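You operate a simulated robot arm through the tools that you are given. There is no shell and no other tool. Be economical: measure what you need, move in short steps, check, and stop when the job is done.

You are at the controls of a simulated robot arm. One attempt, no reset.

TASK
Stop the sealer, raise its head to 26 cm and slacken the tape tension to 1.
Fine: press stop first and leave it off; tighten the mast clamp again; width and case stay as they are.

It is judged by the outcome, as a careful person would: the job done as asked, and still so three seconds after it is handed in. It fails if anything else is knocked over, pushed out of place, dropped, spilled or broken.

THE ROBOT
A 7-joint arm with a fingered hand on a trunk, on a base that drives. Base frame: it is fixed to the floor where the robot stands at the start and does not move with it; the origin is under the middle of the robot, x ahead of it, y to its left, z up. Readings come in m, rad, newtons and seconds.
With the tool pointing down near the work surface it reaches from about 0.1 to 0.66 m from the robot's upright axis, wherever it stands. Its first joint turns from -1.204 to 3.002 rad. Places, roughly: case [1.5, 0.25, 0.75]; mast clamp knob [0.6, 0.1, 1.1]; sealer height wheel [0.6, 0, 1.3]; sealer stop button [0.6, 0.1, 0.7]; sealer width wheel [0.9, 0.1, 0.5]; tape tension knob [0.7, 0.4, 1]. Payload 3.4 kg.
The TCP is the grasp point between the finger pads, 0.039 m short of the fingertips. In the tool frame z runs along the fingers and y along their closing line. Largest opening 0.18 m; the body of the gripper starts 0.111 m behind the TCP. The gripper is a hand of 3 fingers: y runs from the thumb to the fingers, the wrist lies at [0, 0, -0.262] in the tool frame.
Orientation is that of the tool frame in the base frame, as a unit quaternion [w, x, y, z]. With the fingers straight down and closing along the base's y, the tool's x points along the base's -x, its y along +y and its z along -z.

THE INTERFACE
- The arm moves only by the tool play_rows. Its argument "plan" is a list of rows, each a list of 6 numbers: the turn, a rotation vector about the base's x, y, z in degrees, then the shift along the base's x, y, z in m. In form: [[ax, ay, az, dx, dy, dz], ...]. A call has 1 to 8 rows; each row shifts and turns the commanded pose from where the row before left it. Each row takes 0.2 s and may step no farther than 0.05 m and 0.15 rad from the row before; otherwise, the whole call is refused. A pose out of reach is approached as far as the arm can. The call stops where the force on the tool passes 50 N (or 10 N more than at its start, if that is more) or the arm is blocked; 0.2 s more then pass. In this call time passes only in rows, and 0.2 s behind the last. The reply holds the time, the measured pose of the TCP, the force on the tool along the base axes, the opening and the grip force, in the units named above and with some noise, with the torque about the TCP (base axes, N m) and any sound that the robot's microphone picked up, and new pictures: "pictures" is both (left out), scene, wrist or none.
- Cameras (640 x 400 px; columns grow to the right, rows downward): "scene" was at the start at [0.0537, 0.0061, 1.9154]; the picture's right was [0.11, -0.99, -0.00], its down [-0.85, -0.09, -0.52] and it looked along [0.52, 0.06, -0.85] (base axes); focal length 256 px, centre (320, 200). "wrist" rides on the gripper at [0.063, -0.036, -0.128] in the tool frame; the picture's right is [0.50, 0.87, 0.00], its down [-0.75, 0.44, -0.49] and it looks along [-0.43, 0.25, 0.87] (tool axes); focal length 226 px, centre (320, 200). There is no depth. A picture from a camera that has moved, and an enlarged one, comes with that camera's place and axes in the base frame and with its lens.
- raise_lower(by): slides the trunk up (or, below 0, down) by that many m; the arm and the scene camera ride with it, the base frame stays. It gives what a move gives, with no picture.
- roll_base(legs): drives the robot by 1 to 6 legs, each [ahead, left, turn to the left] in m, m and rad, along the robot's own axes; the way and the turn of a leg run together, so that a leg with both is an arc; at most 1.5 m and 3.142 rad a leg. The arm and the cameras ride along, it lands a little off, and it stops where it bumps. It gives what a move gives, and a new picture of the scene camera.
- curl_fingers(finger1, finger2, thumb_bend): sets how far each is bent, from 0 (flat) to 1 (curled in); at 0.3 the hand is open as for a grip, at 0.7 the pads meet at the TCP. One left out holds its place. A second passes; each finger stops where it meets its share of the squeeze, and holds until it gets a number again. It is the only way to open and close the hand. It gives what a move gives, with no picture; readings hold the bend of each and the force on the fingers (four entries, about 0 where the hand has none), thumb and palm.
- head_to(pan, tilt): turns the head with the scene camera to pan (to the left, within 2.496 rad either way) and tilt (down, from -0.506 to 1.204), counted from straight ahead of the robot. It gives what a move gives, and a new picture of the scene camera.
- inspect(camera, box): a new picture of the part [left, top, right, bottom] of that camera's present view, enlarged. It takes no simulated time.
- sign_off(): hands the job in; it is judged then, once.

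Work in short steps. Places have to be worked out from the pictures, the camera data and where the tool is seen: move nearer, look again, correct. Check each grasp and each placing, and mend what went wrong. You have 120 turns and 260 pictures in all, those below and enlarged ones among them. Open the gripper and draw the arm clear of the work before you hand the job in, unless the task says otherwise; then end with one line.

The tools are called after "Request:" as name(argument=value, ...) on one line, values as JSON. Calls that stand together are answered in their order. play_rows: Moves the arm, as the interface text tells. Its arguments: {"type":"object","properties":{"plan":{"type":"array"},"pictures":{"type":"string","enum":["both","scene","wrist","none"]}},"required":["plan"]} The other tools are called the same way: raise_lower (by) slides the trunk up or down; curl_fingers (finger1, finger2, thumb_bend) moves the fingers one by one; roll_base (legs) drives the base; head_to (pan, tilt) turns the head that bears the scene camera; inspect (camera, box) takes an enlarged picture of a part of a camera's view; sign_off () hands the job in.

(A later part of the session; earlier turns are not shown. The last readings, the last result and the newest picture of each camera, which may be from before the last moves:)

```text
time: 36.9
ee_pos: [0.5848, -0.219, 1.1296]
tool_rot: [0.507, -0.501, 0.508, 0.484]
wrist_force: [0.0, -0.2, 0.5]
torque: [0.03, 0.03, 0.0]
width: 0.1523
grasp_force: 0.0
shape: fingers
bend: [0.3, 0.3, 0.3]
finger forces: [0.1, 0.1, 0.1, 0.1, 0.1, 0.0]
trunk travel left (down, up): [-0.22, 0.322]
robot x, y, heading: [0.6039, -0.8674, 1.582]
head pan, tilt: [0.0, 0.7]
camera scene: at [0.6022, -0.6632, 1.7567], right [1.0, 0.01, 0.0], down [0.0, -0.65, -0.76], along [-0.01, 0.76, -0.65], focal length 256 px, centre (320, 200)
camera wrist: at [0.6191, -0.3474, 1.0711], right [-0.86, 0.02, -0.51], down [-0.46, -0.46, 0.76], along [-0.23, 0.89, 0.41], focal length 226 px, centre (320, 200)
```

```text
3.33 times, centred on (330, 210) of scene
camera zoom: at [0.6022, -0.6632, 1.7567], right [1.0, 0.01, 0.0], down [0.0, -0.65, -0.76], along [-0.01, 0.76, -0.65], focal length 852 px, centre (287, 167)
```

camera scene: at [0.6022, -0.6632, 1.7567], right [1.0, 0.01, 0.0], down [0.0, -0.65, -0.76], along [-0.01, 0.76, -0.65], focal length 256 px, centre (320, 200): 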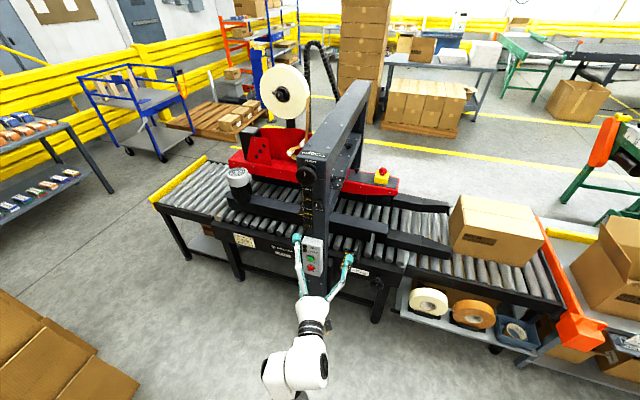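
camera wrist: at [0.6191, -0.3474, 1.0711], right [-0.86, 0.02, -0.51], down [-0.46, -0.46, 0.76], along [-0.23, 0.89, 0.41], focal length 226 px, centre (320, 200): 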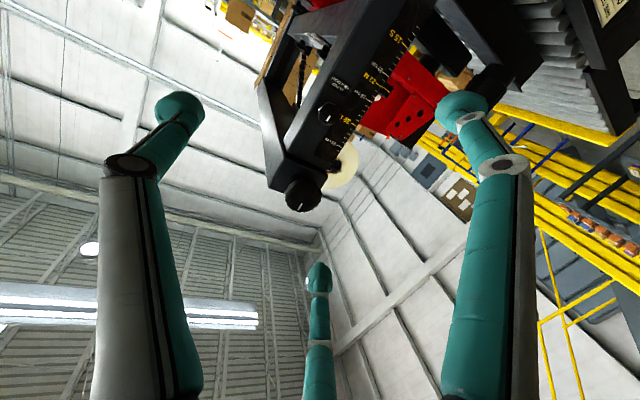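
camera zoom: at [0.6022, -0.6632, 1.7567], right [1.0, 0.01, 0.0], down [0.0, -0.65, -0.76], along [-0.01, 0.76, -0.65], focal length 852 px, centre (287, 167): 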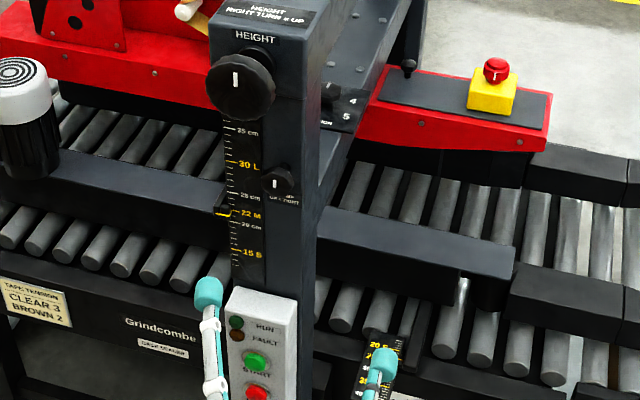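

Scale label says "CLAMP UP = TIGHT", pointer mark is now up; knob about (0.584, 0.06, 1.11). I narrow the hand and approach with a stop short for a check.

Request:
curl_fingers(finger1=0.5, finger2=0.5, thumb_bend=0.5)

Request:
play_rows(plan=[[0, 0, 0, 0, 0.04, -0.01], [0, 0, 0, 0, 0.05, -0.01], [0, 0, 0, 0, 0.05, 0], [0, 0, 0, 0, 0.05, 0]])

Request:
inspect(camera="wrist", box=[200, 70, 440, 220])

Request:
inspect(camera="scene", box=[280, 150, 380, 270])

```text
time: 37.9
ee_pos: [0.5858, -0.2175, 1.1305]
tool_rot: [0.507, -0.5, 0.508, 0.484]
wrist_force: [0.1, 0.0, -0.1]
torque: [0.0, 0.03, 0.02]
width: 0.0731
grasp_force: 0.0
shape: fingers
bend: [0.5, 0.5, 0.5]
finger forces: [0.1, 0.0, 0.1, 0.0, 0.1, 0.0]
trunk travel left (down, up): [-0.22, 0.322]
robot x, y, heading: [0.6035, -0.8675, 1.578]
head pan, tilt: [0.0, 0.7]
```

```text
refused: row 2 steps farther than a row can; nothing moved
```

```text
2.67 times, centred on (320, 145) of wrist
camera zoom: at [0.6191, -0.3473, 1.0707], right [-0.86, 0.02, -0.51], down [-0.46, -0.46, 0.76], along [-0.23, 0.89, 0.41], focal length 603 px, centre (320, 347)
```

zoom: 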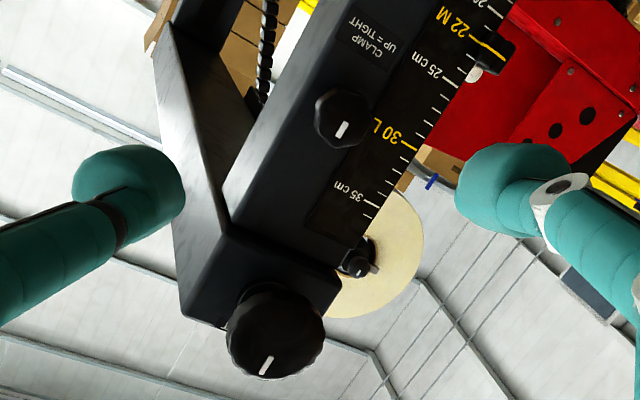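

```text
3.33 times, centred on (330, 210) of scene
camera zoom: at [0.6024, -0.663, 1.7567], right [1.0, 0.01, 0.0], down [0.0, -0.65, -0.76], along [-0.01, 0.76, -0.65], focal length 852 px, centre (287, 167)
```

zoom: 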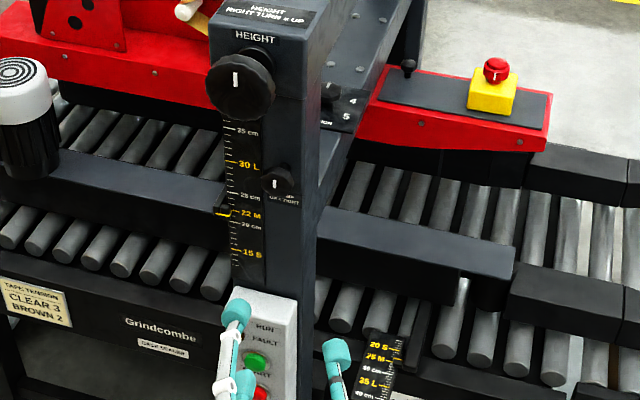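

Step was slightly too long; repeating with smaller steps.

Request:
play_rows(plan=[[0, 0, 0, 0, 0.045, -0.01], [0, 0, 0, 0, 0.045, -0.008], [0, 0, 0, 0, 0.045, 0], [0, 0, 0, 0, 0.045, 0]])

Request:
inspect(camera="wrist", box=[200, 70, 440, 220])

Request:
inspect(camera="scene", box=[280, 150, 380, 270])

```text
time: 38.9
ee_pos: [0.5858, -0.0377, 1.1116]
tool_rot: [0.506, -0.501, 0.508, 0.484]
wrist_force: [-0.4, 0.1, -0.7]
torque: [0.0, 0.01, -0.04]
width: 0.0733
grasp_force: 0.0
shape: fingers
bend: [0.5, 0.5, 0.5]
finger forces: [0.0, 0.0, 0.0, 0.0, 0.0, 0.1]
trunk travel left (down, up): [-0.22, 0.322]
robot x, y, heading: [0.6065, -0.8695, 1.578]
head pan, tilt: [0.0, 0.7]
camera scene: at [0.6035, -0.6604, 1.7564], right [1.0, 0.01, 0.0], down [0.0, -0.65, -0.76], along [-0.01, 0.76, -0.65], focal length 256 px, centre (320, 200)
camera wrist: at [0.6188, -0.1664, 1.0526], right [-0.86, 0.02, -0.51], down [-0.46, -0.46, 0.76], along [-0.22, 0.89, 0.41], focal length 226 px, centre (320, 200)
```

scene: 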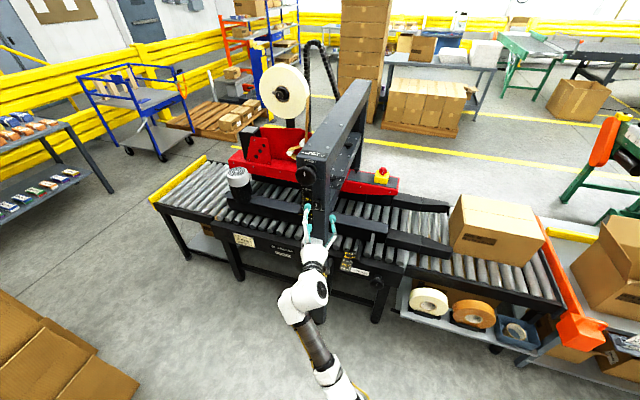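
wrist: 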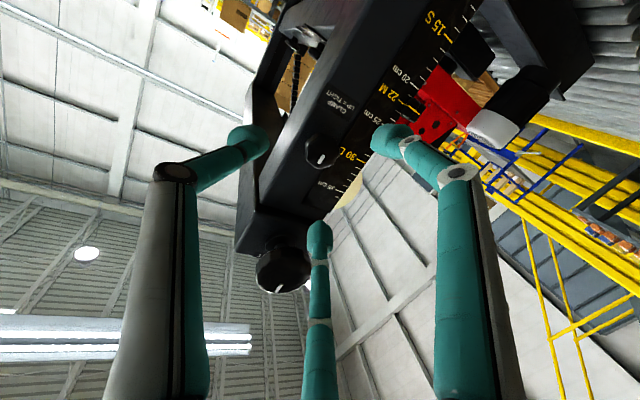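

```text
2.67 times, centred on (320, 145) of wrist
camera zoom: at [0.6188, -0.1664, 1.0526], right [-0.86, 0.02, -0.51], down [-0.46, -0.46, 0.76], along [-0.22, 0.89, 0.41], focal length 603 px, centre (320, 347)
```

zoom: 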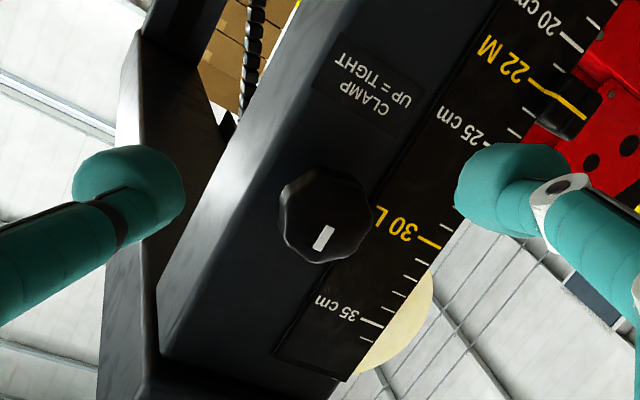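

```text
3.33 times, centred on (330, 210) of scene
camera zoom: at [0.6035, -0.6604, 1.7564], right [1.0, 0.01, 0.0], down [0.0, -0.65, -0.76], along [-0.01, 0.76, -0.65], focal length 852 px, centre (287, 167)
```

zoom: 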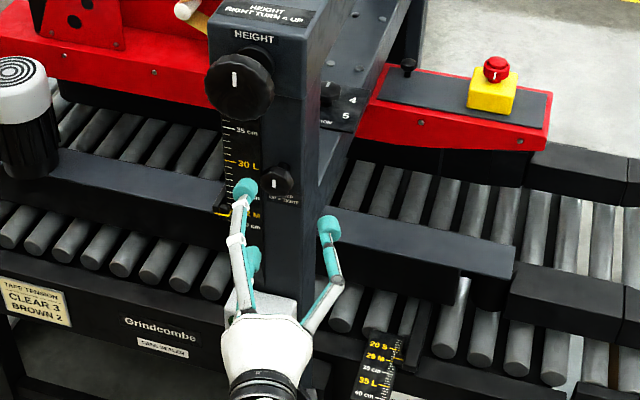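

Well aligned; knob axis about (0.587, 1.107). I advance so the fingertips straddle the knob.

Request:
play_rows(plan=[[0, 0, 0, 0.001, 0.03, -0.004], [0, 0, 0, 0, 0.02, 0], [0, 0, 0, 0, 0.02, 0]])

Request:
inspect(camera="wrist", box=[200, 100, 440, 250])

Request:
inspect(camera="scene", box=[280, 150, 380, 270])

```text
time: 39.7
ee_pos: [0.5857, 0.0335, 1.107]
tool_rot: [0.507, -0.5, 0.509, 0.484]
wrist_force: [0.8, -0.6, -0.7]
torque: [-0.03, -0.02, 0.02]
width: 0.0733
grasp_force: 0.1
shape: fingers
bend: [0.5, 0.5, 0.5]
finger forces: [0.0, 0.0, 0.1, 0.1, 0.0, 0.0]
trunk travel left (down, up): [-0.22, 0.322]
robot x, y, heading: [0.6051, -0.8662, 1.577]
head pan, tilt: [0.0, 0.7]
camera scene: at [0.6032, -0.6602, 1.7563], right [1.0, 0.01, 0.0], down [0.0, -0.65, -0.76], along [-0.01, 0.76, -0.65], focal length 256 px, centre (320, 200)
camera wrist: at [0.6197, -0.0963, 1.0482], right [-0.86, 0.02, -0.51], down [-0.46, -0.46, 0.76], along [-0.22, 0.89, 0.41], focal length 226 px, centre (320, 200)
```

scene: 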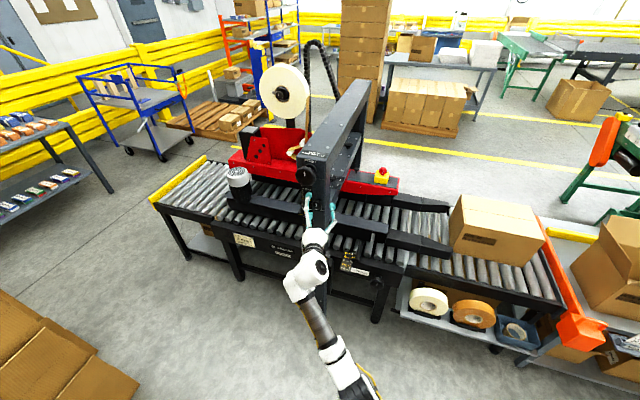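
wrist: 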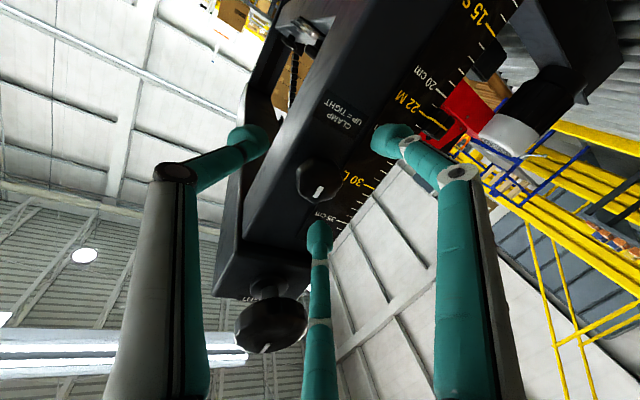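

```text
2.67 times, centred on (320, 175) of wrist
camera zoom: at [0.6197, -0.0963, 1.0482], right [-0.86, 0.02, -0.51], down [-0.46, -0.46, 0.76], along [-0.22, 0.89, 0.41], focal length 603 px, centre (320, 267)
```

zoom: 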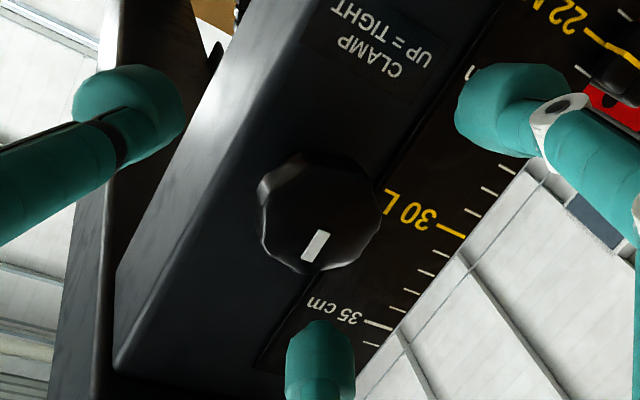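

```text
3.33 times, centred on (330, 210) of scene
camera zoom: at [0.6032, -0.6602, 1.7563], right [1.0, 0.01, 0.0], down [0.0, -0.65, -0.76], along [-0.01, 0.76, -0.65], focal length 852 px, centre (287, 167)
```

zoom: 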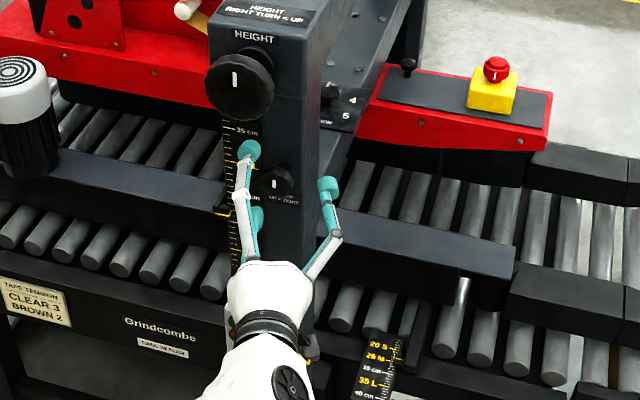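

Fingers straddle the knob. I close on it.

Request:
curl_fingers(finger1=0.75, finger2=0.75, thumb_bend=0.75)

Request:
inspect(camera="wrist", box=[200, 100, 440, 250])

Request:
inspect(camera="scene", box=[280, 150, 380, 270])

```text
time: 40.7
ee_pos: [0.5874, 0.0331, 1.1073]
tool_rot: [0.508, -0.5, 0.509, 0.483]
wrist_force: [5.3, 1.9, 0.4]
torque: [0.08, 0.0, -0.22]
width: 0.0206
grasp_force: 18.2
shape: fingers
bend: [0.64, 0.62, 0.66]
finger forces: [9.4, 11.1, 0.0, 0.1, 15.0, 0.1]
trunk travel left (down, up): [-0.22, 0.322]
robot x, y, heading: [0.6038, -0.8671, 1.584]
head pan, tilt: [0.0, 0.7]
```

```text
2.67 times, centred on (320, 175) of wrist
camera zoom: at [0.621, -0.0969, 1.049], right [-0.86, 0.02, -0.51], down [-0.46, -0.46, 0.76], along [-0.22, 0.89, 0.41], focal length 603 px, centre (320, 267)
```

zoom: 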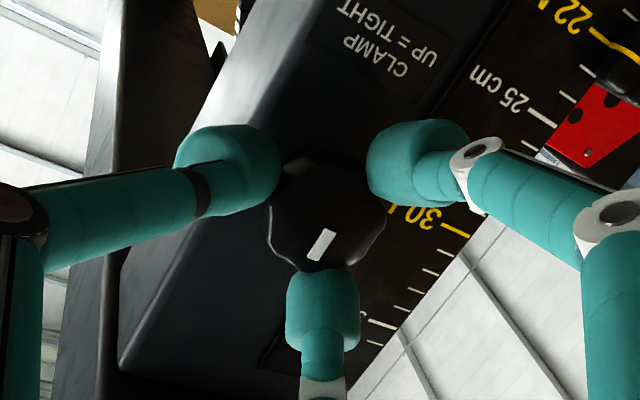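

```text
3.33 times, centred on (330, 210) of scene
camera zoom: at [0.6063, -0.6609, 1.7565], right [1.0, 0.01, 0.0], down [0.0, -0.65, -0.76], along [-0.01, 0.76, -0.65], focal length 852 px, centre (287, 167)
```

zoom: 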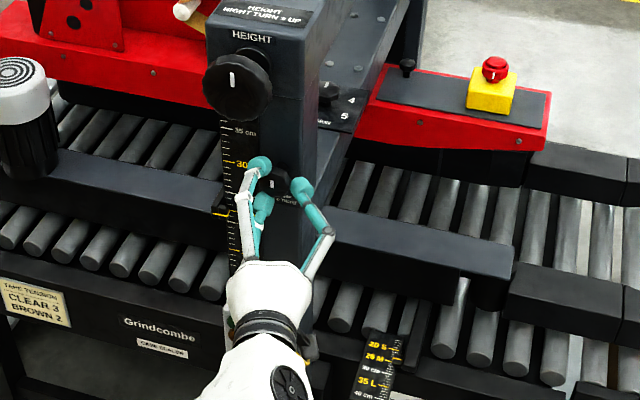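

Good three-point grip, 15–18 N. I turn it counter-clockwise (−y) to loosen.

Request:
play_rows(plan=[[0, -8, 0, 0, 0, 0], [0, -8, 0, 0, 0, 0], [0, -8, 0, 0, 0, 0], [0, -8, 0, 0, 0, 0], [0, -8, 0, 0, 0, 0]], pictures="wrist")

Request:
inspect(camera="scene", box=[280, 150, 380, 270])

```text
time: 41.9
ee_pos: [0.588, 0.0321, 1.1086]
tool_rot: [0.65, -0.636, 0.305, 0.283]
wrist_force: [9.2, 0.0, -0.9]
torque: [-0.23, 0.13, -0.44]
width: 0.0206
grasp_force: 19.8
shape: fingers
bend: [0.67, 0.61, 0.66]
finger forces: [13.3, 9.9, 0.0, 0.1, 16.4, 0.1]
trunk travel left (down, up): [-0.22, 0.322]
robot x, y, heading: [0.602, -0.8675, 1.577]
head pan, tilt: [0.0, 0.7]
camera wrist: at [0.6523, -0.0967, 1.0846], right [-0.33, 0.02, -0.95], down [-0.84, -0.46, 0.28], along [-0.43, 0.89, 0.17], focal length 226 px, centre (320, 200)
```

wrist: 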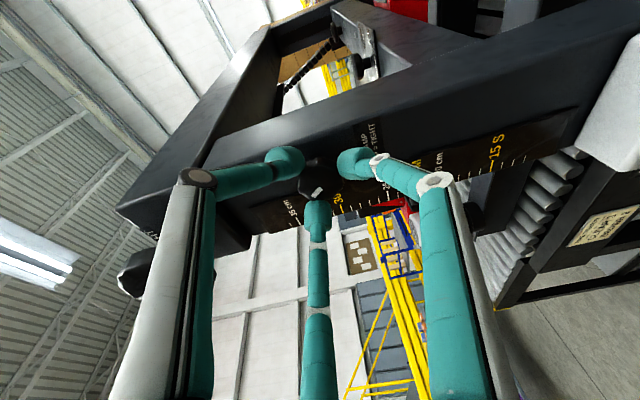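

```text
3.33 times, centred on (330, 210) of scene
camera zoom: at [0.6096, -0.6607, 1.7564], right [1.0, 0.01, -0.01], down [0.0, -0.65, -0.76], along [-0.01, 0.76, -0.65], focal length 852 px, centre (287, 167)
```

zoom: 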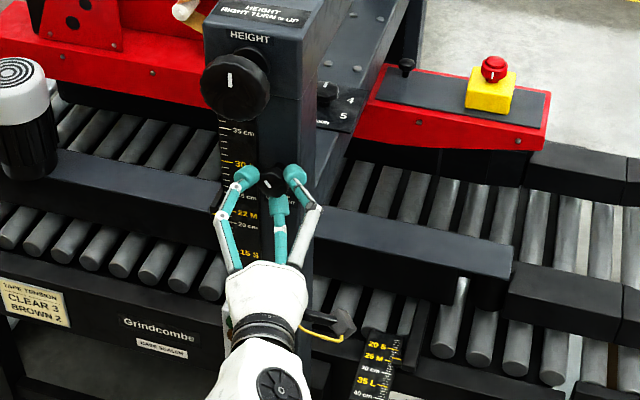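

The mark turns with the hand. I keep turning to about 90°.

Request:
play_rows(plan=[[0, -8, 0, 0, 0, 0], [0, -8, 0, 0, 0, 0], [0, -8, 0, 0, 0, 0], [0, -8, 0, 0, 0, 0], [0, -8, 0, 0, 0, 0], [0, -8, 0, 0, 0, 0]], pictures="wrist")

Request:
inspect(camera="scene", box=[280, 150, 380, 270])

Request:
inspect(camera="wrist", box=[240, 130, 400, 230])

```text
time: 43.3
ee_pos: [0.5873, 0.0321, 1.1096]
tool_rot: [0.719, -0.695, 0.012, 0.0]
wrist_force: [9.3, -5.9, 4.1]
torque: [-0.12, 0.1, -0.66]
width: 0.02
grasp_force: 21.5
shape: fingers
bend: [0.69, 0.62, 0.66]
finger forces: [20.6, 8.2, 0.0, 0.0, 14.4, 0.0]
trunk travel left (down, up): [-0.22, 0.322]
robot x, y, heading: [0.6003, -0.8686, 1.576]
head pan, tilt: [0.0, 0.7]
camera wrist: at [0.648, -0.0979, 1.1413], right [0.49, 0.02, -0.87], down [-0.77, -0.46, -0.44], along [-0.41, 0.89, -0.21], focal length 226 px, centre (320, 200)
```

wrist: 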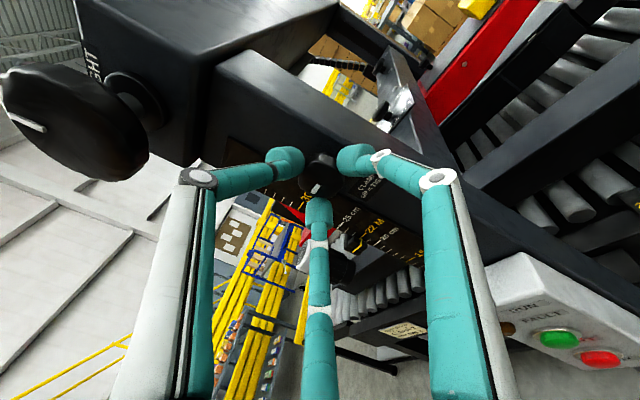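

```text
3.33 times, centred on (330, 210) of scene
camera zoom: at [0.61, -0.664, 1.7569], right [1.0, 0.01, -0.01], down [0.0, -0.65, -0.76], along [-0.01, 0.76, -0.65], focal length 852 px, centre (287, 167)
```

zoom: 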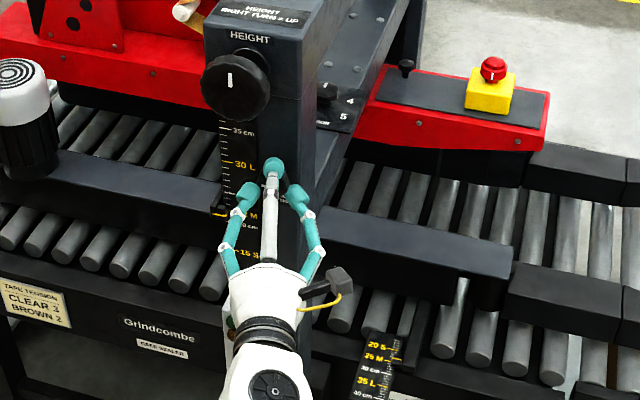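

```text
4.00 times, centred on (320, 180) of wrist
camera zoom: at [0.648, -0.0979, 1.1413], right [0.49, 0.02, -0.87], down [-0.77, -0.46, -0.44], along [-0.41, 0.89, -0.21], focal length 904 px, centre (320, 280)
```

zoom: 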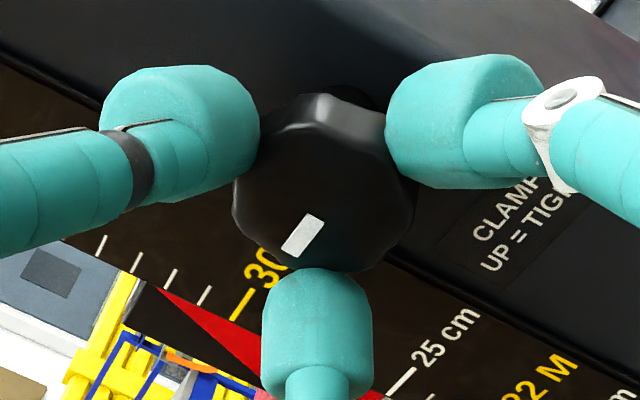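

Knob turned about 88° to the left. I release, retract, and will go to the height wheel keeping this roll (good start for right turns).

Request:
curl_fingers(finger1=0.45, finger2=0.45, thumb_bend=0.45)

Request:
play_rows(plan=[[0, 0, 0, 0, -0.04, 0], [0, 0, 0, 0, -0.05, 0], [0, 0, 0, 0, -0.05, 0], [0, 0, 0, -0.01, -0.045, 0], [0, 0, 0, -0.015, 0, 0.045], [0, 0, 0, -0.015, 0, 0.045], [0, 0, 0, 0, 0, 0.045], [0, 0, 0, 0, 0, 0.03]])

Request:
curl_fingers(finger1=0.3, finger2=0.3, thumb_bend=0.3)

Request:
inspect(camera="scene", box=[280, 130, 380, 250])

Request:
inspect(camera="wrist", box=[160, 60, 480, 260])

```text
time: 44.3
ee_pos: [0.5856, 0.0328, 1.1075]
tool_rot: [0.717, -0.697, 0.013, 0.001]
wrist_force: [-0.3, -0.2, -0.3]
torque: [0.0, -0.02, 0.04]
width: 0.0919
grasp_force: 0.1
shape: fingers
bend: [0.45, 0.45, 0.45]
finger forces: [0.0, 0.0, 0.0, 0.0, 0.0, 0.0]
trunk travel left (down, up): [-0.22, 0.322]
robot x, y, heading: [0.6026, -0.8647, 1.582]
head pan, tilt: [0.0, 0.7]
```

```text
time: 46.1
ee_pos: [0.5478, -0.153, 1.2744]
tool_rot: [0.717, -0.697, 0.013, 0.0]
wrist_force: [-0.1, 0.3, 0.0]
torque: [0.0, -0.02, 0.04]
width: 0.0923
grasp_force: 0.1
shape: fingers
bend: [0.45, 0.45, 0.45]
finger forces: [0.0, 0.1, 0.1, 0.0, 0.1, 0.0]
trunk travel left (down, up): [-0.22, 0.322]
robot x, y, heading: [0.6028, -0.8673, 1.579]
head pan, tilt: [0.0, 0.7]
camera scene: at [0.6037, -0.662, 1.7566], right [1.0, 0.01, 0.0], down [0.0, -0.65, -0.76], along [-0.01, 0.76, -0.65], focal length 256 px, centre (320, 200)
camera wrist: at [0.609, -0.2815, 1.3057], right [0.48, 0.02, -0.88], down [-0.77, -0.47, -0.44], along [-0.41, 0.89, -0.21], focal length 226 px, centre (320, 200)
```

scene: 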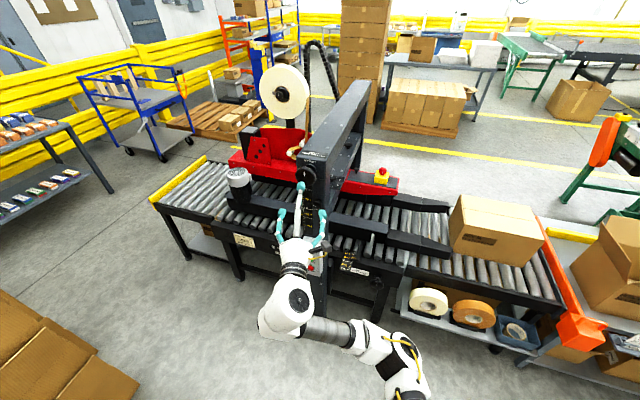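
wrist: 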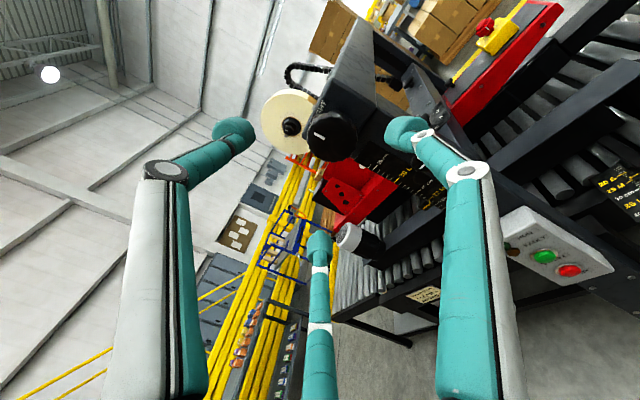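

```text
time: 47.1
ee_pos: [0.5459, -0.1518, 1.2734]
tool_rot: [0.718, -0.696, 0.012, 0.001]
wrist_force: [-0.3, -0.1, 0.3]
torque: [-0.03, -0.01, -0.02]
width: 0.1511
grasp_force: 0.0
shape: fingers
bend: [0.3, 0.3, 0.3]
finger forces: [0.1, 0.0, 0.0, 0.1, 0.1, 0.0]
trunk travel left (down, up): [-0.22, 0.322]
robot x, y, heading: [0.6007, -0.8717, 1.583]
head pan, tilt: [0.0, 0.7]
```

```text
3.33 times, centred on (330, 190) of scene
camera zoom: at [0.604, -0.6613, 1.7565], right [1.0, 0.01, 0.0], down [0.0, -0.65, -0.76], along [-0.01, 0.76, -0.65], focal length 852 px, centre (287, 233)
```

zoom: 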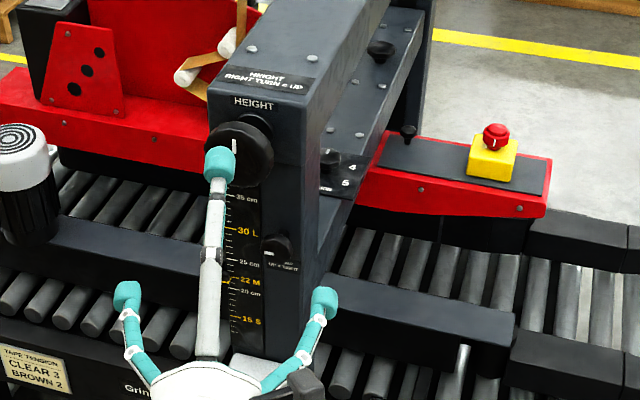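

```text
2.00 times, centred on (320, 160) of wrist
camera zoom: at [0.6085, -0.2811, 1.3052], right [0.48, 0.02, -0.88], down [-0.77, -0.47, -0.44], along [-0.41, 0.88, -0.21], focal length 452 px, centre (320, 280)
```

zoom: 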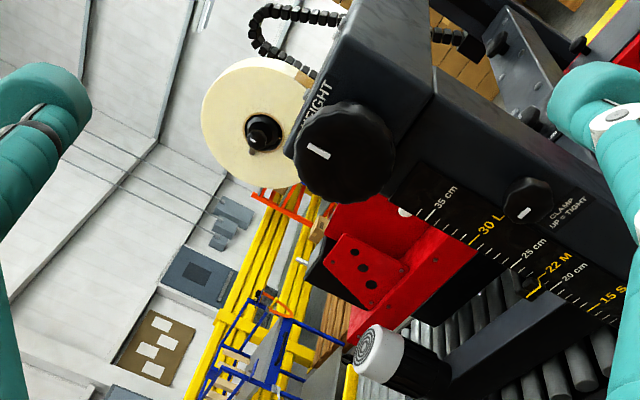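

Wheel centre estimates at about (0.552, 0.03, 1.267), radius ~0.037. I approach to check alignment.

Request:
play_rows(plan=[[0, 0, 0, 0.004, 0.04, -0.004], [0, 0, 0, 0, 0.045, -0.003]])

Request:
inspect(camera="wrist", box=[160, 60, 480, 260])

Request:
inspect(camera="scene", box=[280, 130, 380, 250])

```text
time: 47.7
ee_pos: [0.5508, -0.0659, 1.2653]
tool_rot: [0.717, -0.697, 0.013, 0.001]
wrist_force: [-0.5, 0.2, -0.1]
torque: [0.02, 0.0, -0.02]
width: 0.1513
grasp_force: 0.0
shape: fingers
bend: [0.3, 0.3, 0.3]
finger forces: [0.1, 0.0, 0.0, 0.1, 0.0, 0.0]
trunk travel left (down, up): [-0.22, 0.322]
robot x, y, heading: [0.6016, -0.8655, 1.575]
head pan, tilt: [0.0, 0.7]
camera scene: at [0.6042, -0.66, 1.7563], right [1.0, 0.01, 0.0], down [0.0, -0.65, -0.76], along [-0.01, 0.76, -0.65], focal length 256 px, centre (320, 200)
camera wrist: at [0.6114, -0.195, 1.2974], right [0.48, 0.02, -0.88], down [-0.77, -0.47, -0.43], along [-0.42, 0.88, -0.21], focal length 226 px, centre (320, 200)
```

scene: 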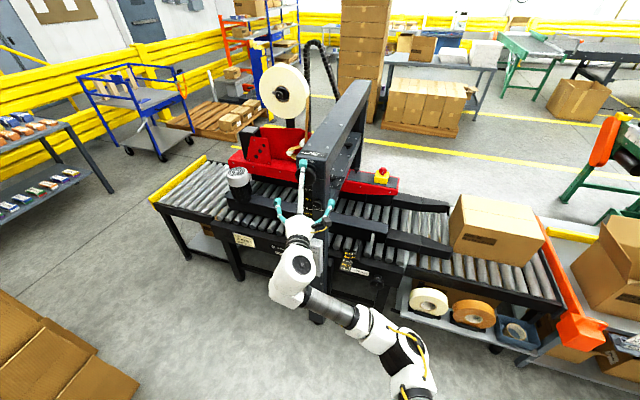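
wrist: 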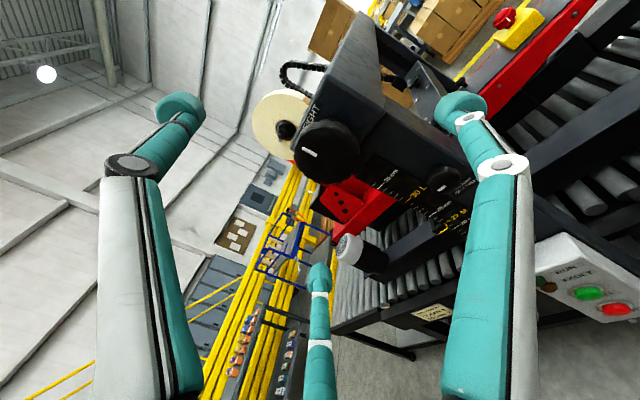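

```text
2.00 times, centred on (320, 160) of wrist
camera zoom: at [0.6114, -0.195, 1.2974], right [0.48, 0.02, -0.88], down [-0.77, -0.47, -0.43], along [-0.42, 0.88, -0.21], focal length 452 px, centre (320, 280)
```

zoom: 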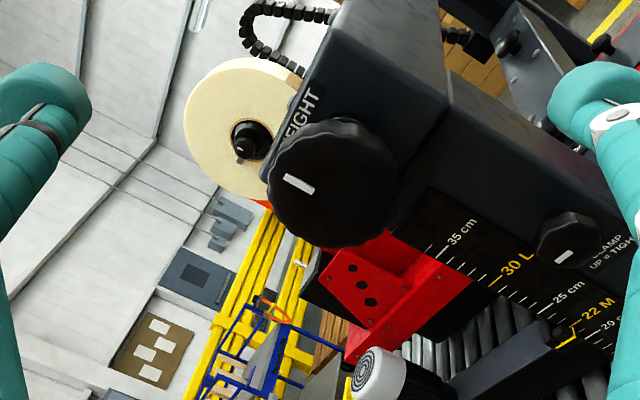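

```text
3.33 times, centred on (330, 190) of scene
camera zoom: at [0.6042, -0.66, 1.7563], right [1.0, 0.01, 0.0], down [0.0, -0.65, -0.76], along [-0.01, 0.76, -0.65], focal length 852 px, centre (287, 233)
```

zoom: 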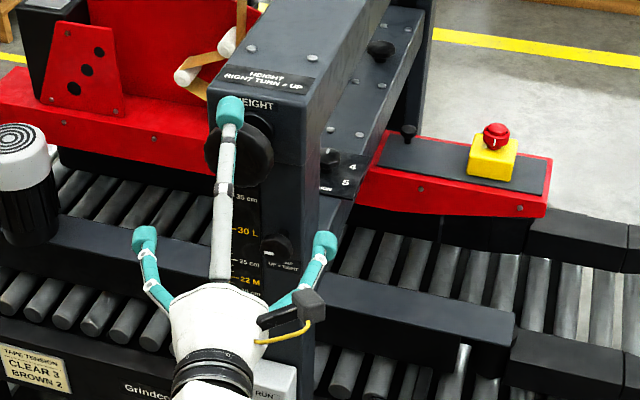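

Wheel axis refined to about (0.556, 1.266). I shift slightly and advance further.

Request:
play_rows(plan=[[0, 0, 0, 0.005, 0.04, 0.001]])

Request:
inspect(camera="wrist", box=[160, 60, 480, 260])

Request:
inspect(camera="scene", box=[280, 130, 380, 250])

```text
time: 48.1
ee_pos: [0.5549, -0.0257, 1.2659]
tool_rot: [0.717, -0.697, 0.013, 0.001]
wrist_force: [-0.7, 0.0, 0.9]
torque: [0.0, -0.01, 0.0]
width: 0.1514
grasp_force: 0.0
shape: fingers
bend: [0.3, 0.3, 0.3]
finger forces: [0.1, 0.1, 0.0, 0.0, 0.1, 0.1]
trunk travel left (down, up): [-0.22, 0.322]
robot x, y, heading: [0.6045, -0.8703, 1.576]
head pan, tilt: [0.0, 0.7]
camera scene: at [0.6042, -0.6589, 1.7561], right [1.0, 0.01, 0.0], down [0.0, -0.65, -0.76], along [-0.01, 0.76, -0.65], focal length 256 px, centre (320, 200)
camera wrist: at [0.6176, -0.155, 1.2979], right [0.48, 0.02, -0.88], down [-0.77, -0.47, -0.43], along [-0.41, 0.88, -0.21], focal length 226 px, centre (320, 200)
```

scene: 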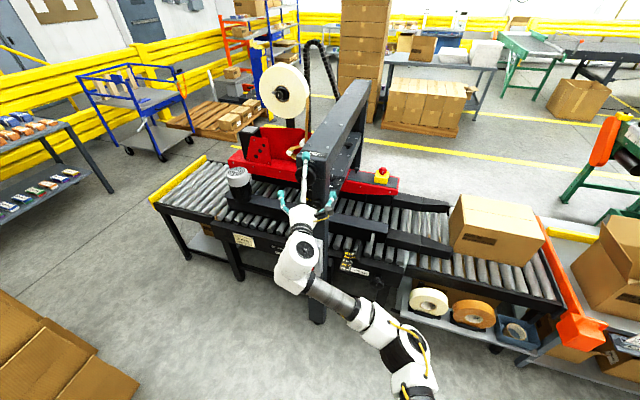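
wrist: 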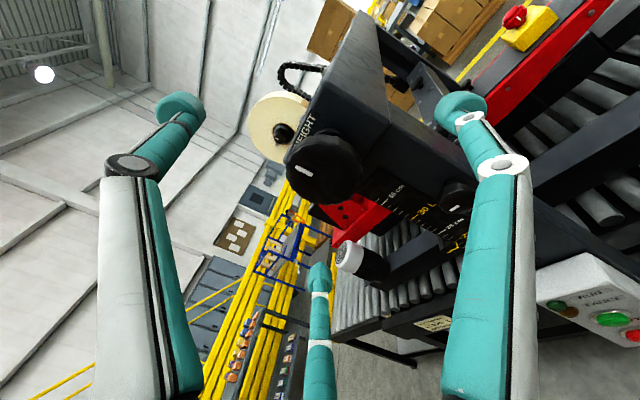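

```text
2.00 times, centred on (320, 160) of wrist
camera zoom: at [0.6176, -0.155, 1.2979], right [0.48, 0.02, -0.88], down [-0.77, -0.47, -0.43], along [-0.41, 0.88, -0.21], focal length 452 px, centre (320, 280)
```

zoom: 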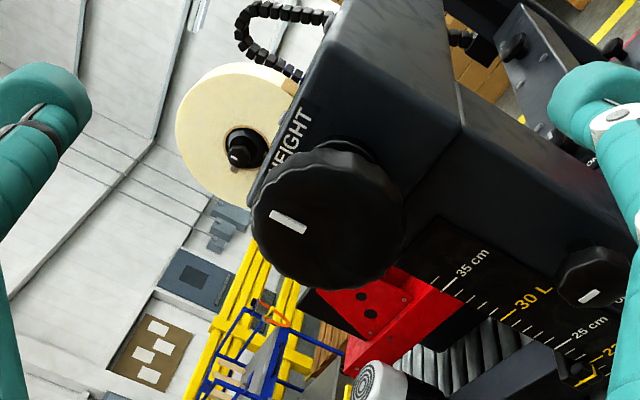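

```text
3.33 times, centred on (330, 190) of scene
camera zoom: at [0.6042, -0.6589, 1.7561], right [1.0, 0.01, 0.0], down [0.0, -0.65, -0.76], along [-0.01, 0.76, -0.65], focal length 852 px, centre (287, 233)
```

zoom: 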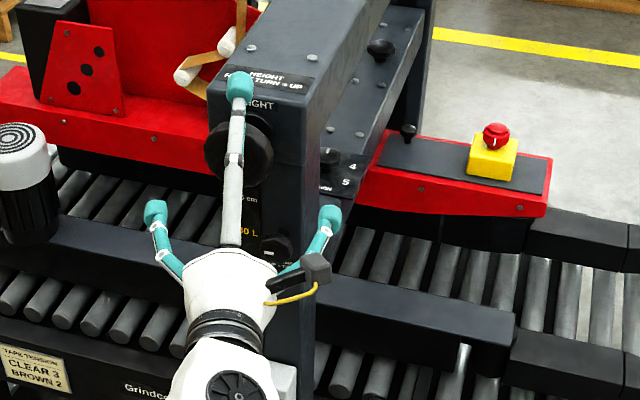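

On axis (wheel front at y≈0.024). I advance 3.5 cm and grip the rim.

Request:
play_rows(plan=[[0, 0, 0, 0.0005, 0.035, 0.0]], pictures="none")

Request:
curl_fingers(finger1=0.75, finger2=0.75, thumb_bend=0.75)

Request:
inspect(camera="wrist", box=[200, 100, 440, 250])

Request:
inspect(camera="scene", box=[280, 130, 380, 250])

```text
time: 48.5
ee_pos: [0.5562, 0.0089, 1.2656]
tool_rot: [0.717, -0.697, 0.013, 0.0]
wrist_force: [0.6, -0.2, 0.9]
torque: [0.03, -0.03, -0.01]
width: 0.1514
grasp_force: 0.1
shape: fingers
bend: [0.3, 0.3, 0.3]
finger forces: [0.0, 0.0, 0.0, 0.0, 0.0, 0.0]
trunk travel left (down, up): [-0.22, 0.322]
robot x, y, heading: [0.6006, -0.8698, 1.579]
head pan, tilt: [0.0, 0.7]
```

```text
time: 49.5
ee_pos: [0.556, 0.0081, 1.2676]
tool_rot: [0.718, -0.695, 0.013, 0.001]
wrist_force: [-1.6, 6.1, 5.8]
torque: [0.19, 0.05, 0.15]
width: 0.0416
grasp_force: 18.4
shape: fingers
bend: [0.57, 0.51, 0.61]
finger forces: [8.9, 11.2, 0.0, 0.0, 16.3, 0.0]
trunk travel left (down, up): [-0.22, 0.322]
robot x, y, heading: [0.6064, -0.8717, 1.582]
head pan, tilt: [0.0, 0.7]
```

```text
2.67 times, centred on (320, 175) of wrist
camera zoom: at [0.6176, -0.1217, 1.2995], right [0.48, 0.02, -0.88], down [-0.77, -0.47, -0.44], along [-0.42, 0.89, -0.21], focal length 603 px, centre (320, 267)
```

zoom: 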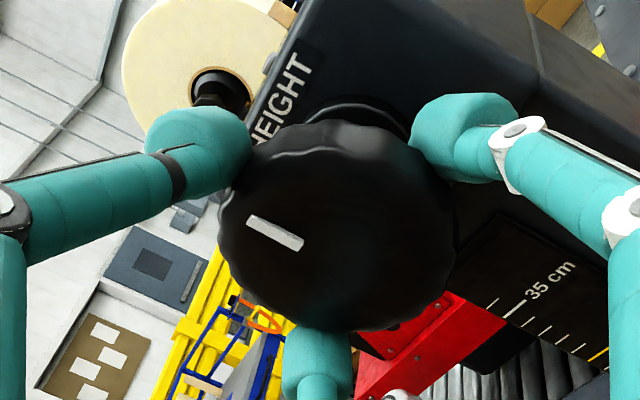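

```text
3.33 times, centred on (330, 190) of scene
camera zoom: at [0.6027, -0.6602, 1.7565], right [1.0, 0.01, 0.0], down [0.0, -0.65, -0.76], along [-0.01, 0.76, -0.65], focal length 852 px, centre (287, 233)
```

zoom: 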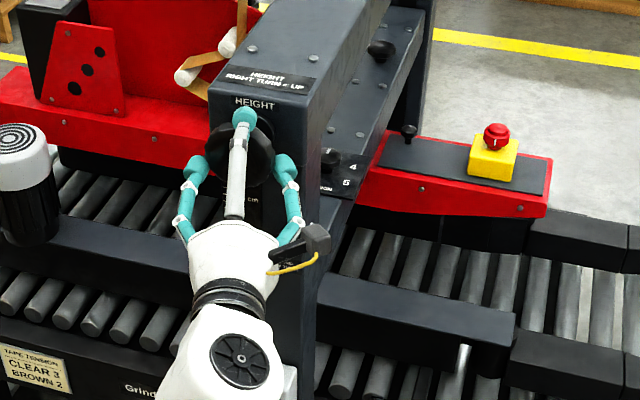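

Firm grip on the wheel. I turn it right (+y, clockwise from the front), shifting 2 mm to centre.

Request:
play_rows(plan=[[0, 8, 0, -0.001, 0, -0.001], [0, 8, 0, -0.001, 0, -0.001], [0, 8, 0, 0, 0, 0], [0, 8, 0, 0, 0, 0], [0, 8, 0, 0, 0, 0], [0, 8, 0, 0, 0, 0], [0, 8, 0, 0, 0, 0], [0, 8, 0, 0, 0, 0]], pictures="wrist")

Request:
inspect(camera="scene", box=[280, 130, 380, 250])

```text
time: 51.3
ee_pos: [0.5572, 0.0097, 1.2638]
tool_rot: [0.601, -0.589, 0.395, 0.368]
wrist_force: [14.1, 9.0, 0.3]
torque: [0.74, -0.36, -0.36]
width: 0.0394
grasp_force: 20.1
shape: fingers
bend: [0.54, 0.53, 0.63]
finger forces: [17.3, 7.7, 0.0, 0.0, 15.0, 0.1]
trunk travel left (down, up): [-0.22, 0.322]
robot x, y, heading: [0.5996, -0.868, 1.581]
head pan, tilt: [0.0, 0.7]
camera wrist: at [0.6121, -0.12, 1.2228], right [-0.58, 0.02, -0.82], down [-0.73, -0.46, 0.51], along [-0.37, 0.89, 0.28], focal length 226 px, centre (320, 200)
```

wrist: 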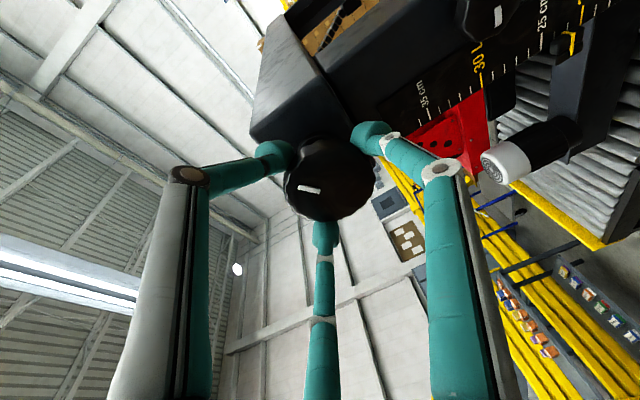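

```text
3.33 times, centred on (330, 190) of scene
camera zoom: at [0.612, -0.6574, 1.7559], right [1.0, 0.01, -0.01], down [0.0, -0.65, -0.76], along [-0.01, 0.76, -0.65], focal length 852 px, centre (287, 233)
```

zoom: 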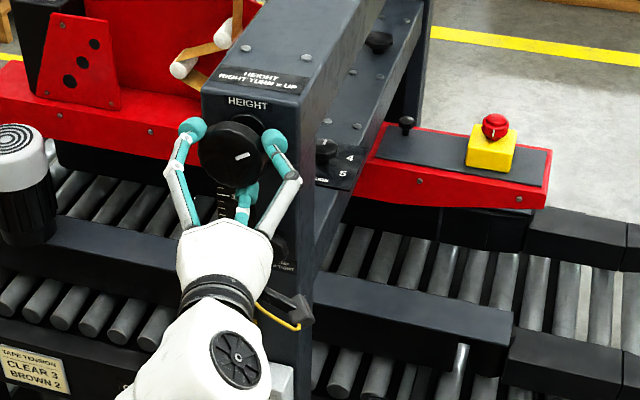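

The wheel turns with the hand; 14 N sideways suggests shifting +x 3 mm. I continue turning.

Request:
play_rows(plan=[[0, 8, 0, 0.002, 0, 0], [0, 8, 0, 0.001, 0, 0], [0, 8, 0, 0, 0, 0], [0, 8, 0, 0, 0, 0], [0, 8, 0, 0, 0, 0], [0, 8, 0, 0, 0, 0], [0, 8, 0, 0, 0, 0], [0, 8, 0, 0, 0, 0]], pictures="wrist")

Request:
inspect(camera="scene", box=[280, 130, 380, 250])

```text
time: 53.1
ee_pos: [0.5589, 0.0133, 1.2603]
tool_rot: [0.302, -0.305, 0.655, 0.622]
wrist_force: [12.4, 11.2, -20.5]
torque: [-0.34, -0.36, -0.83]
width: 0.0403
grasp_force: 19.4
shape: fingers
bend: [0.52, 0.56, 0.63]
finger forces: [17.0, 4.6, 0.0, 0.0, 17.6, 0.0]
trunk travel left (down, up): [-0.22, 0.322]
robot x, y, heading: [0.6042, -0.8671, 1.579]
head pan, tilt: [0.0, 0.7]
camera wrist: at [0.5455, -0.1173, 1.1944], right [-0.99, 0.02, 0.16], down [0.13, -0.46, 0.88], along [0.09, 0.89, 0.45], focal length 226 px, centre (320, 200)
```

wrist: 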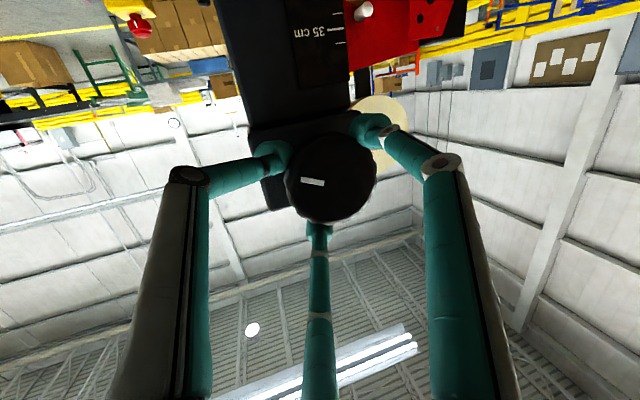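

```text
3.33 times, centred on (330, 190) of scene
camera zoom: at [0.6093, -0.6496, 1.7548], right [1.0, 0.01, -0.01], down [0.0, -0.65, -0.76], along [-0.01, 0.76, -0.65], focal length 852 px, centre (287, 233)
```

zoom: 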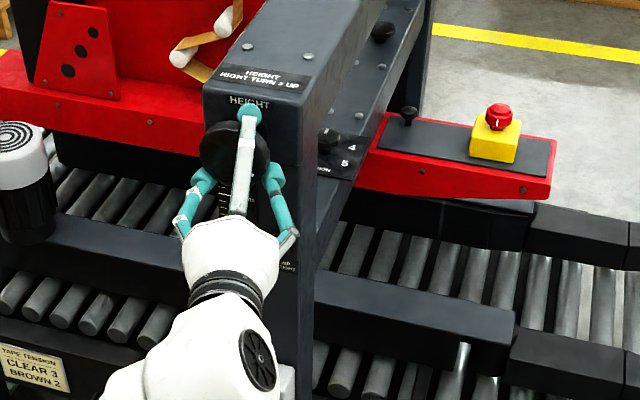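

The red head visibly rises. I continue, easing 3 mm down where the force points.

Request:
play_rows(plan=[[0, 8, 0, 0.001, 0, -0.002], [0, 8, 0, 0.0, -0.002, -0.001], [0, 8, 0, 0, -0.001, -0.001], [0, 8, 0, 0, 0, 0], [0, 8, 0, 0, 0, 0], [0, 8, 0, 0, 0, 0]], pictures="wrist")

Request:
inspect(camera="scene", box=[280, 130, 380, 250])

```text
time: 54.5
ee_pos: [0.5546, 0.0139, 1.2537]
tool_rot: [0.012, -0.024, 0.723, 0.691]
wrist_force: [-2.6, 38.7, -16.2]
torque: [0.0, -0.4, -0.54]
width: 0.0415
grasp_force: 22.1
shape: fingers
bend: [0.52, 0.57, 0.6]
finger forces: [18.4, 4.3, 0.1, 0.0, 22.3, 0.0]
trunk travel left (down, up): [-0.22, 0.322]
robot x, y, heading: [0.6071, -0.8679, 1.578]
head pan, tilt: [0.0, 0.7]
camera wrist: at [0.497, -0.1168, 1.2202], right [-0.54, 0.03, 0.84], down [0.74, -0.46, 0.49], along [0.4, 0.89, 0.23], focal length 226 px, centre (320, 200)
```

wrist: 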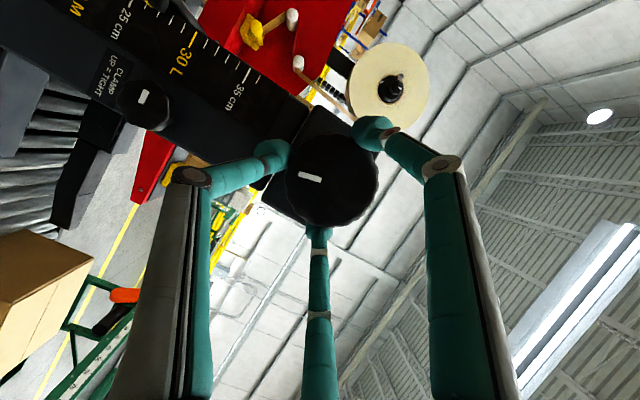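

```text
3.33 times, centred on (330, 190) of scene
camera zoom: at [0.5998, -0.6404, 1.7537], right [1.0, 0.01, 0.0], down [0.01, -0.66, -0.75], along [-0.01, 0.75, -0.66], focal length 852 px, centre (287, 233)
```

zoom: 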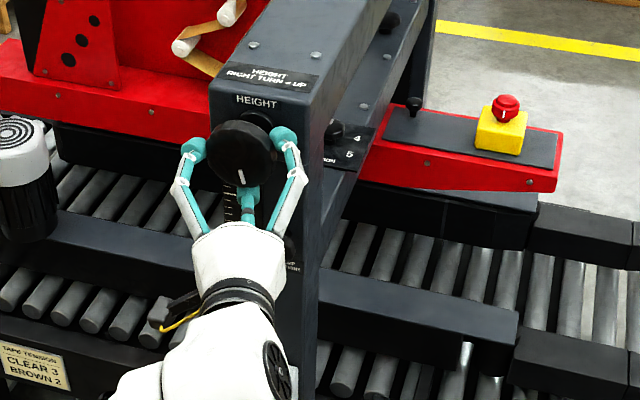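

About 176° turned; axial force grew to 39 N, so I release here and read the scale.

Request:
curl_fingers(finger1=0.3, finger2=0.3, thumb_bend=0.3)

Request:
play_rows(plan=[[0, 0, 0, 0, -0.04, 0], [0, 0, 0, 0, -0.04, 0]], pictures="wrist")

Request:
inspect(camera="wrist", box=[60, 0, 380, 200])

Request:
inspect(camera="scene", box=[280, 130, 380, 250])

```text
time: 55.5
ee_pos: [0.557, 0.0051, 1.2626]
tool_rot: [0.012, -0.024, 0.718, 0.695]
wrist_force: [-0.1, 0.0, -0.2]
torque: [0.02, 0.04, -0.01]
width: 0.1517
grasp_force: 0.1
shape: fingers
bend: [0.3, 0.3, 0.3]
finger forces: [0.1, 0.0, 0.0, 0.0, 0.1, 0.0]
trunk travel left (down, up): [-0.22, 0.322]
robot x, y, heading: [0.607, -0.8672, 1.578]
head pan, tilt: [0.0, 0.7]
```

```text
time: 56.1
ee_pos: [0.5584, -0.0772, 1.2611]
tool_rot: [0.012, -0.024, 0.718, 0.695]
wrist_force: [0.8, -0.8, 0.0]
torque: [-0.01, 0.01, 0.01]
width: 0.1515
grasp_force: 0.2
shape: fingers
bend: [0.3, 0.3, 0.3]
finger forces: [0.0, 0.1, 0.0, 0.0, 0.2, 0.1]
trunk travel left (down, up): [-0.22, 0.322]
robot x, y, heading: [0.6061, -0.8671, 1.577]
head pan, tilt: [0.0, 0.7]
camera wrist: at [0.5002, -0.2056, 1.227], right [-0.54, 0.02, 0.84], down [0.74, -0.47, 0.49], along [0.4, 0.89, 0.24], focal length 226 px, centre (320, 200)
```

wrist: 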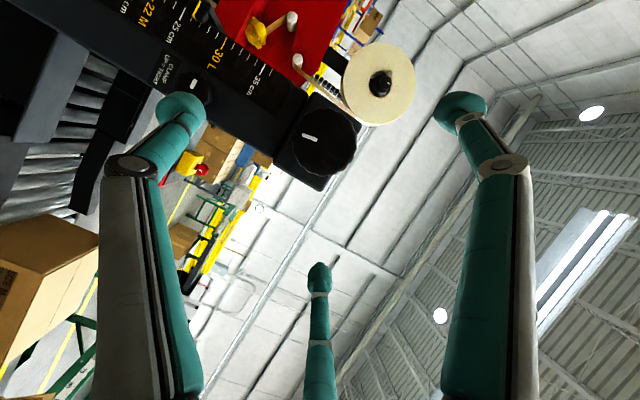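

```text
2.00 times, centred on (220, 100) of wrist
camera zoom: at [0.5002, -0.2056, 1.227], right [-0.54, 0.02, 0.84], down [0.74, -0.47, 0.49], along [0.4, 0.89, 0.24], focal length 452 px, centre (520, 400)
```

zoom: 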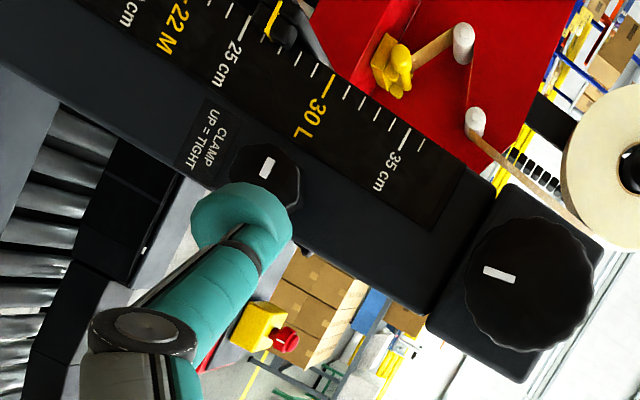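

```text
3.33 times, centred on (330, 190) of scene
camera zoom: at [0.6021, -0.6621, 1.7567], right [1.0, 0.01, 0.0], down [0.0, -0.65, -0.76], along [-0.01, 0.76, -0.65], focal length 852 px, centre (287, 233)
```

zoom: 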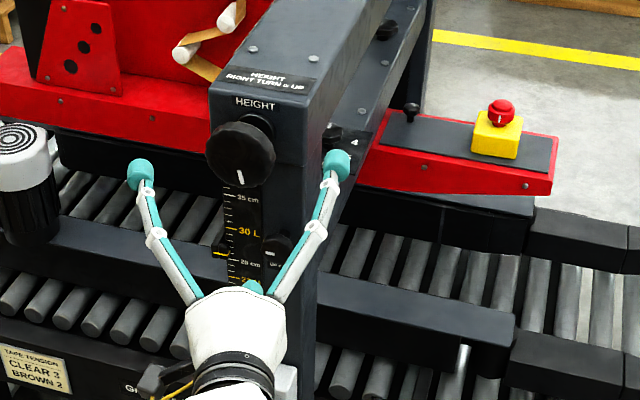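

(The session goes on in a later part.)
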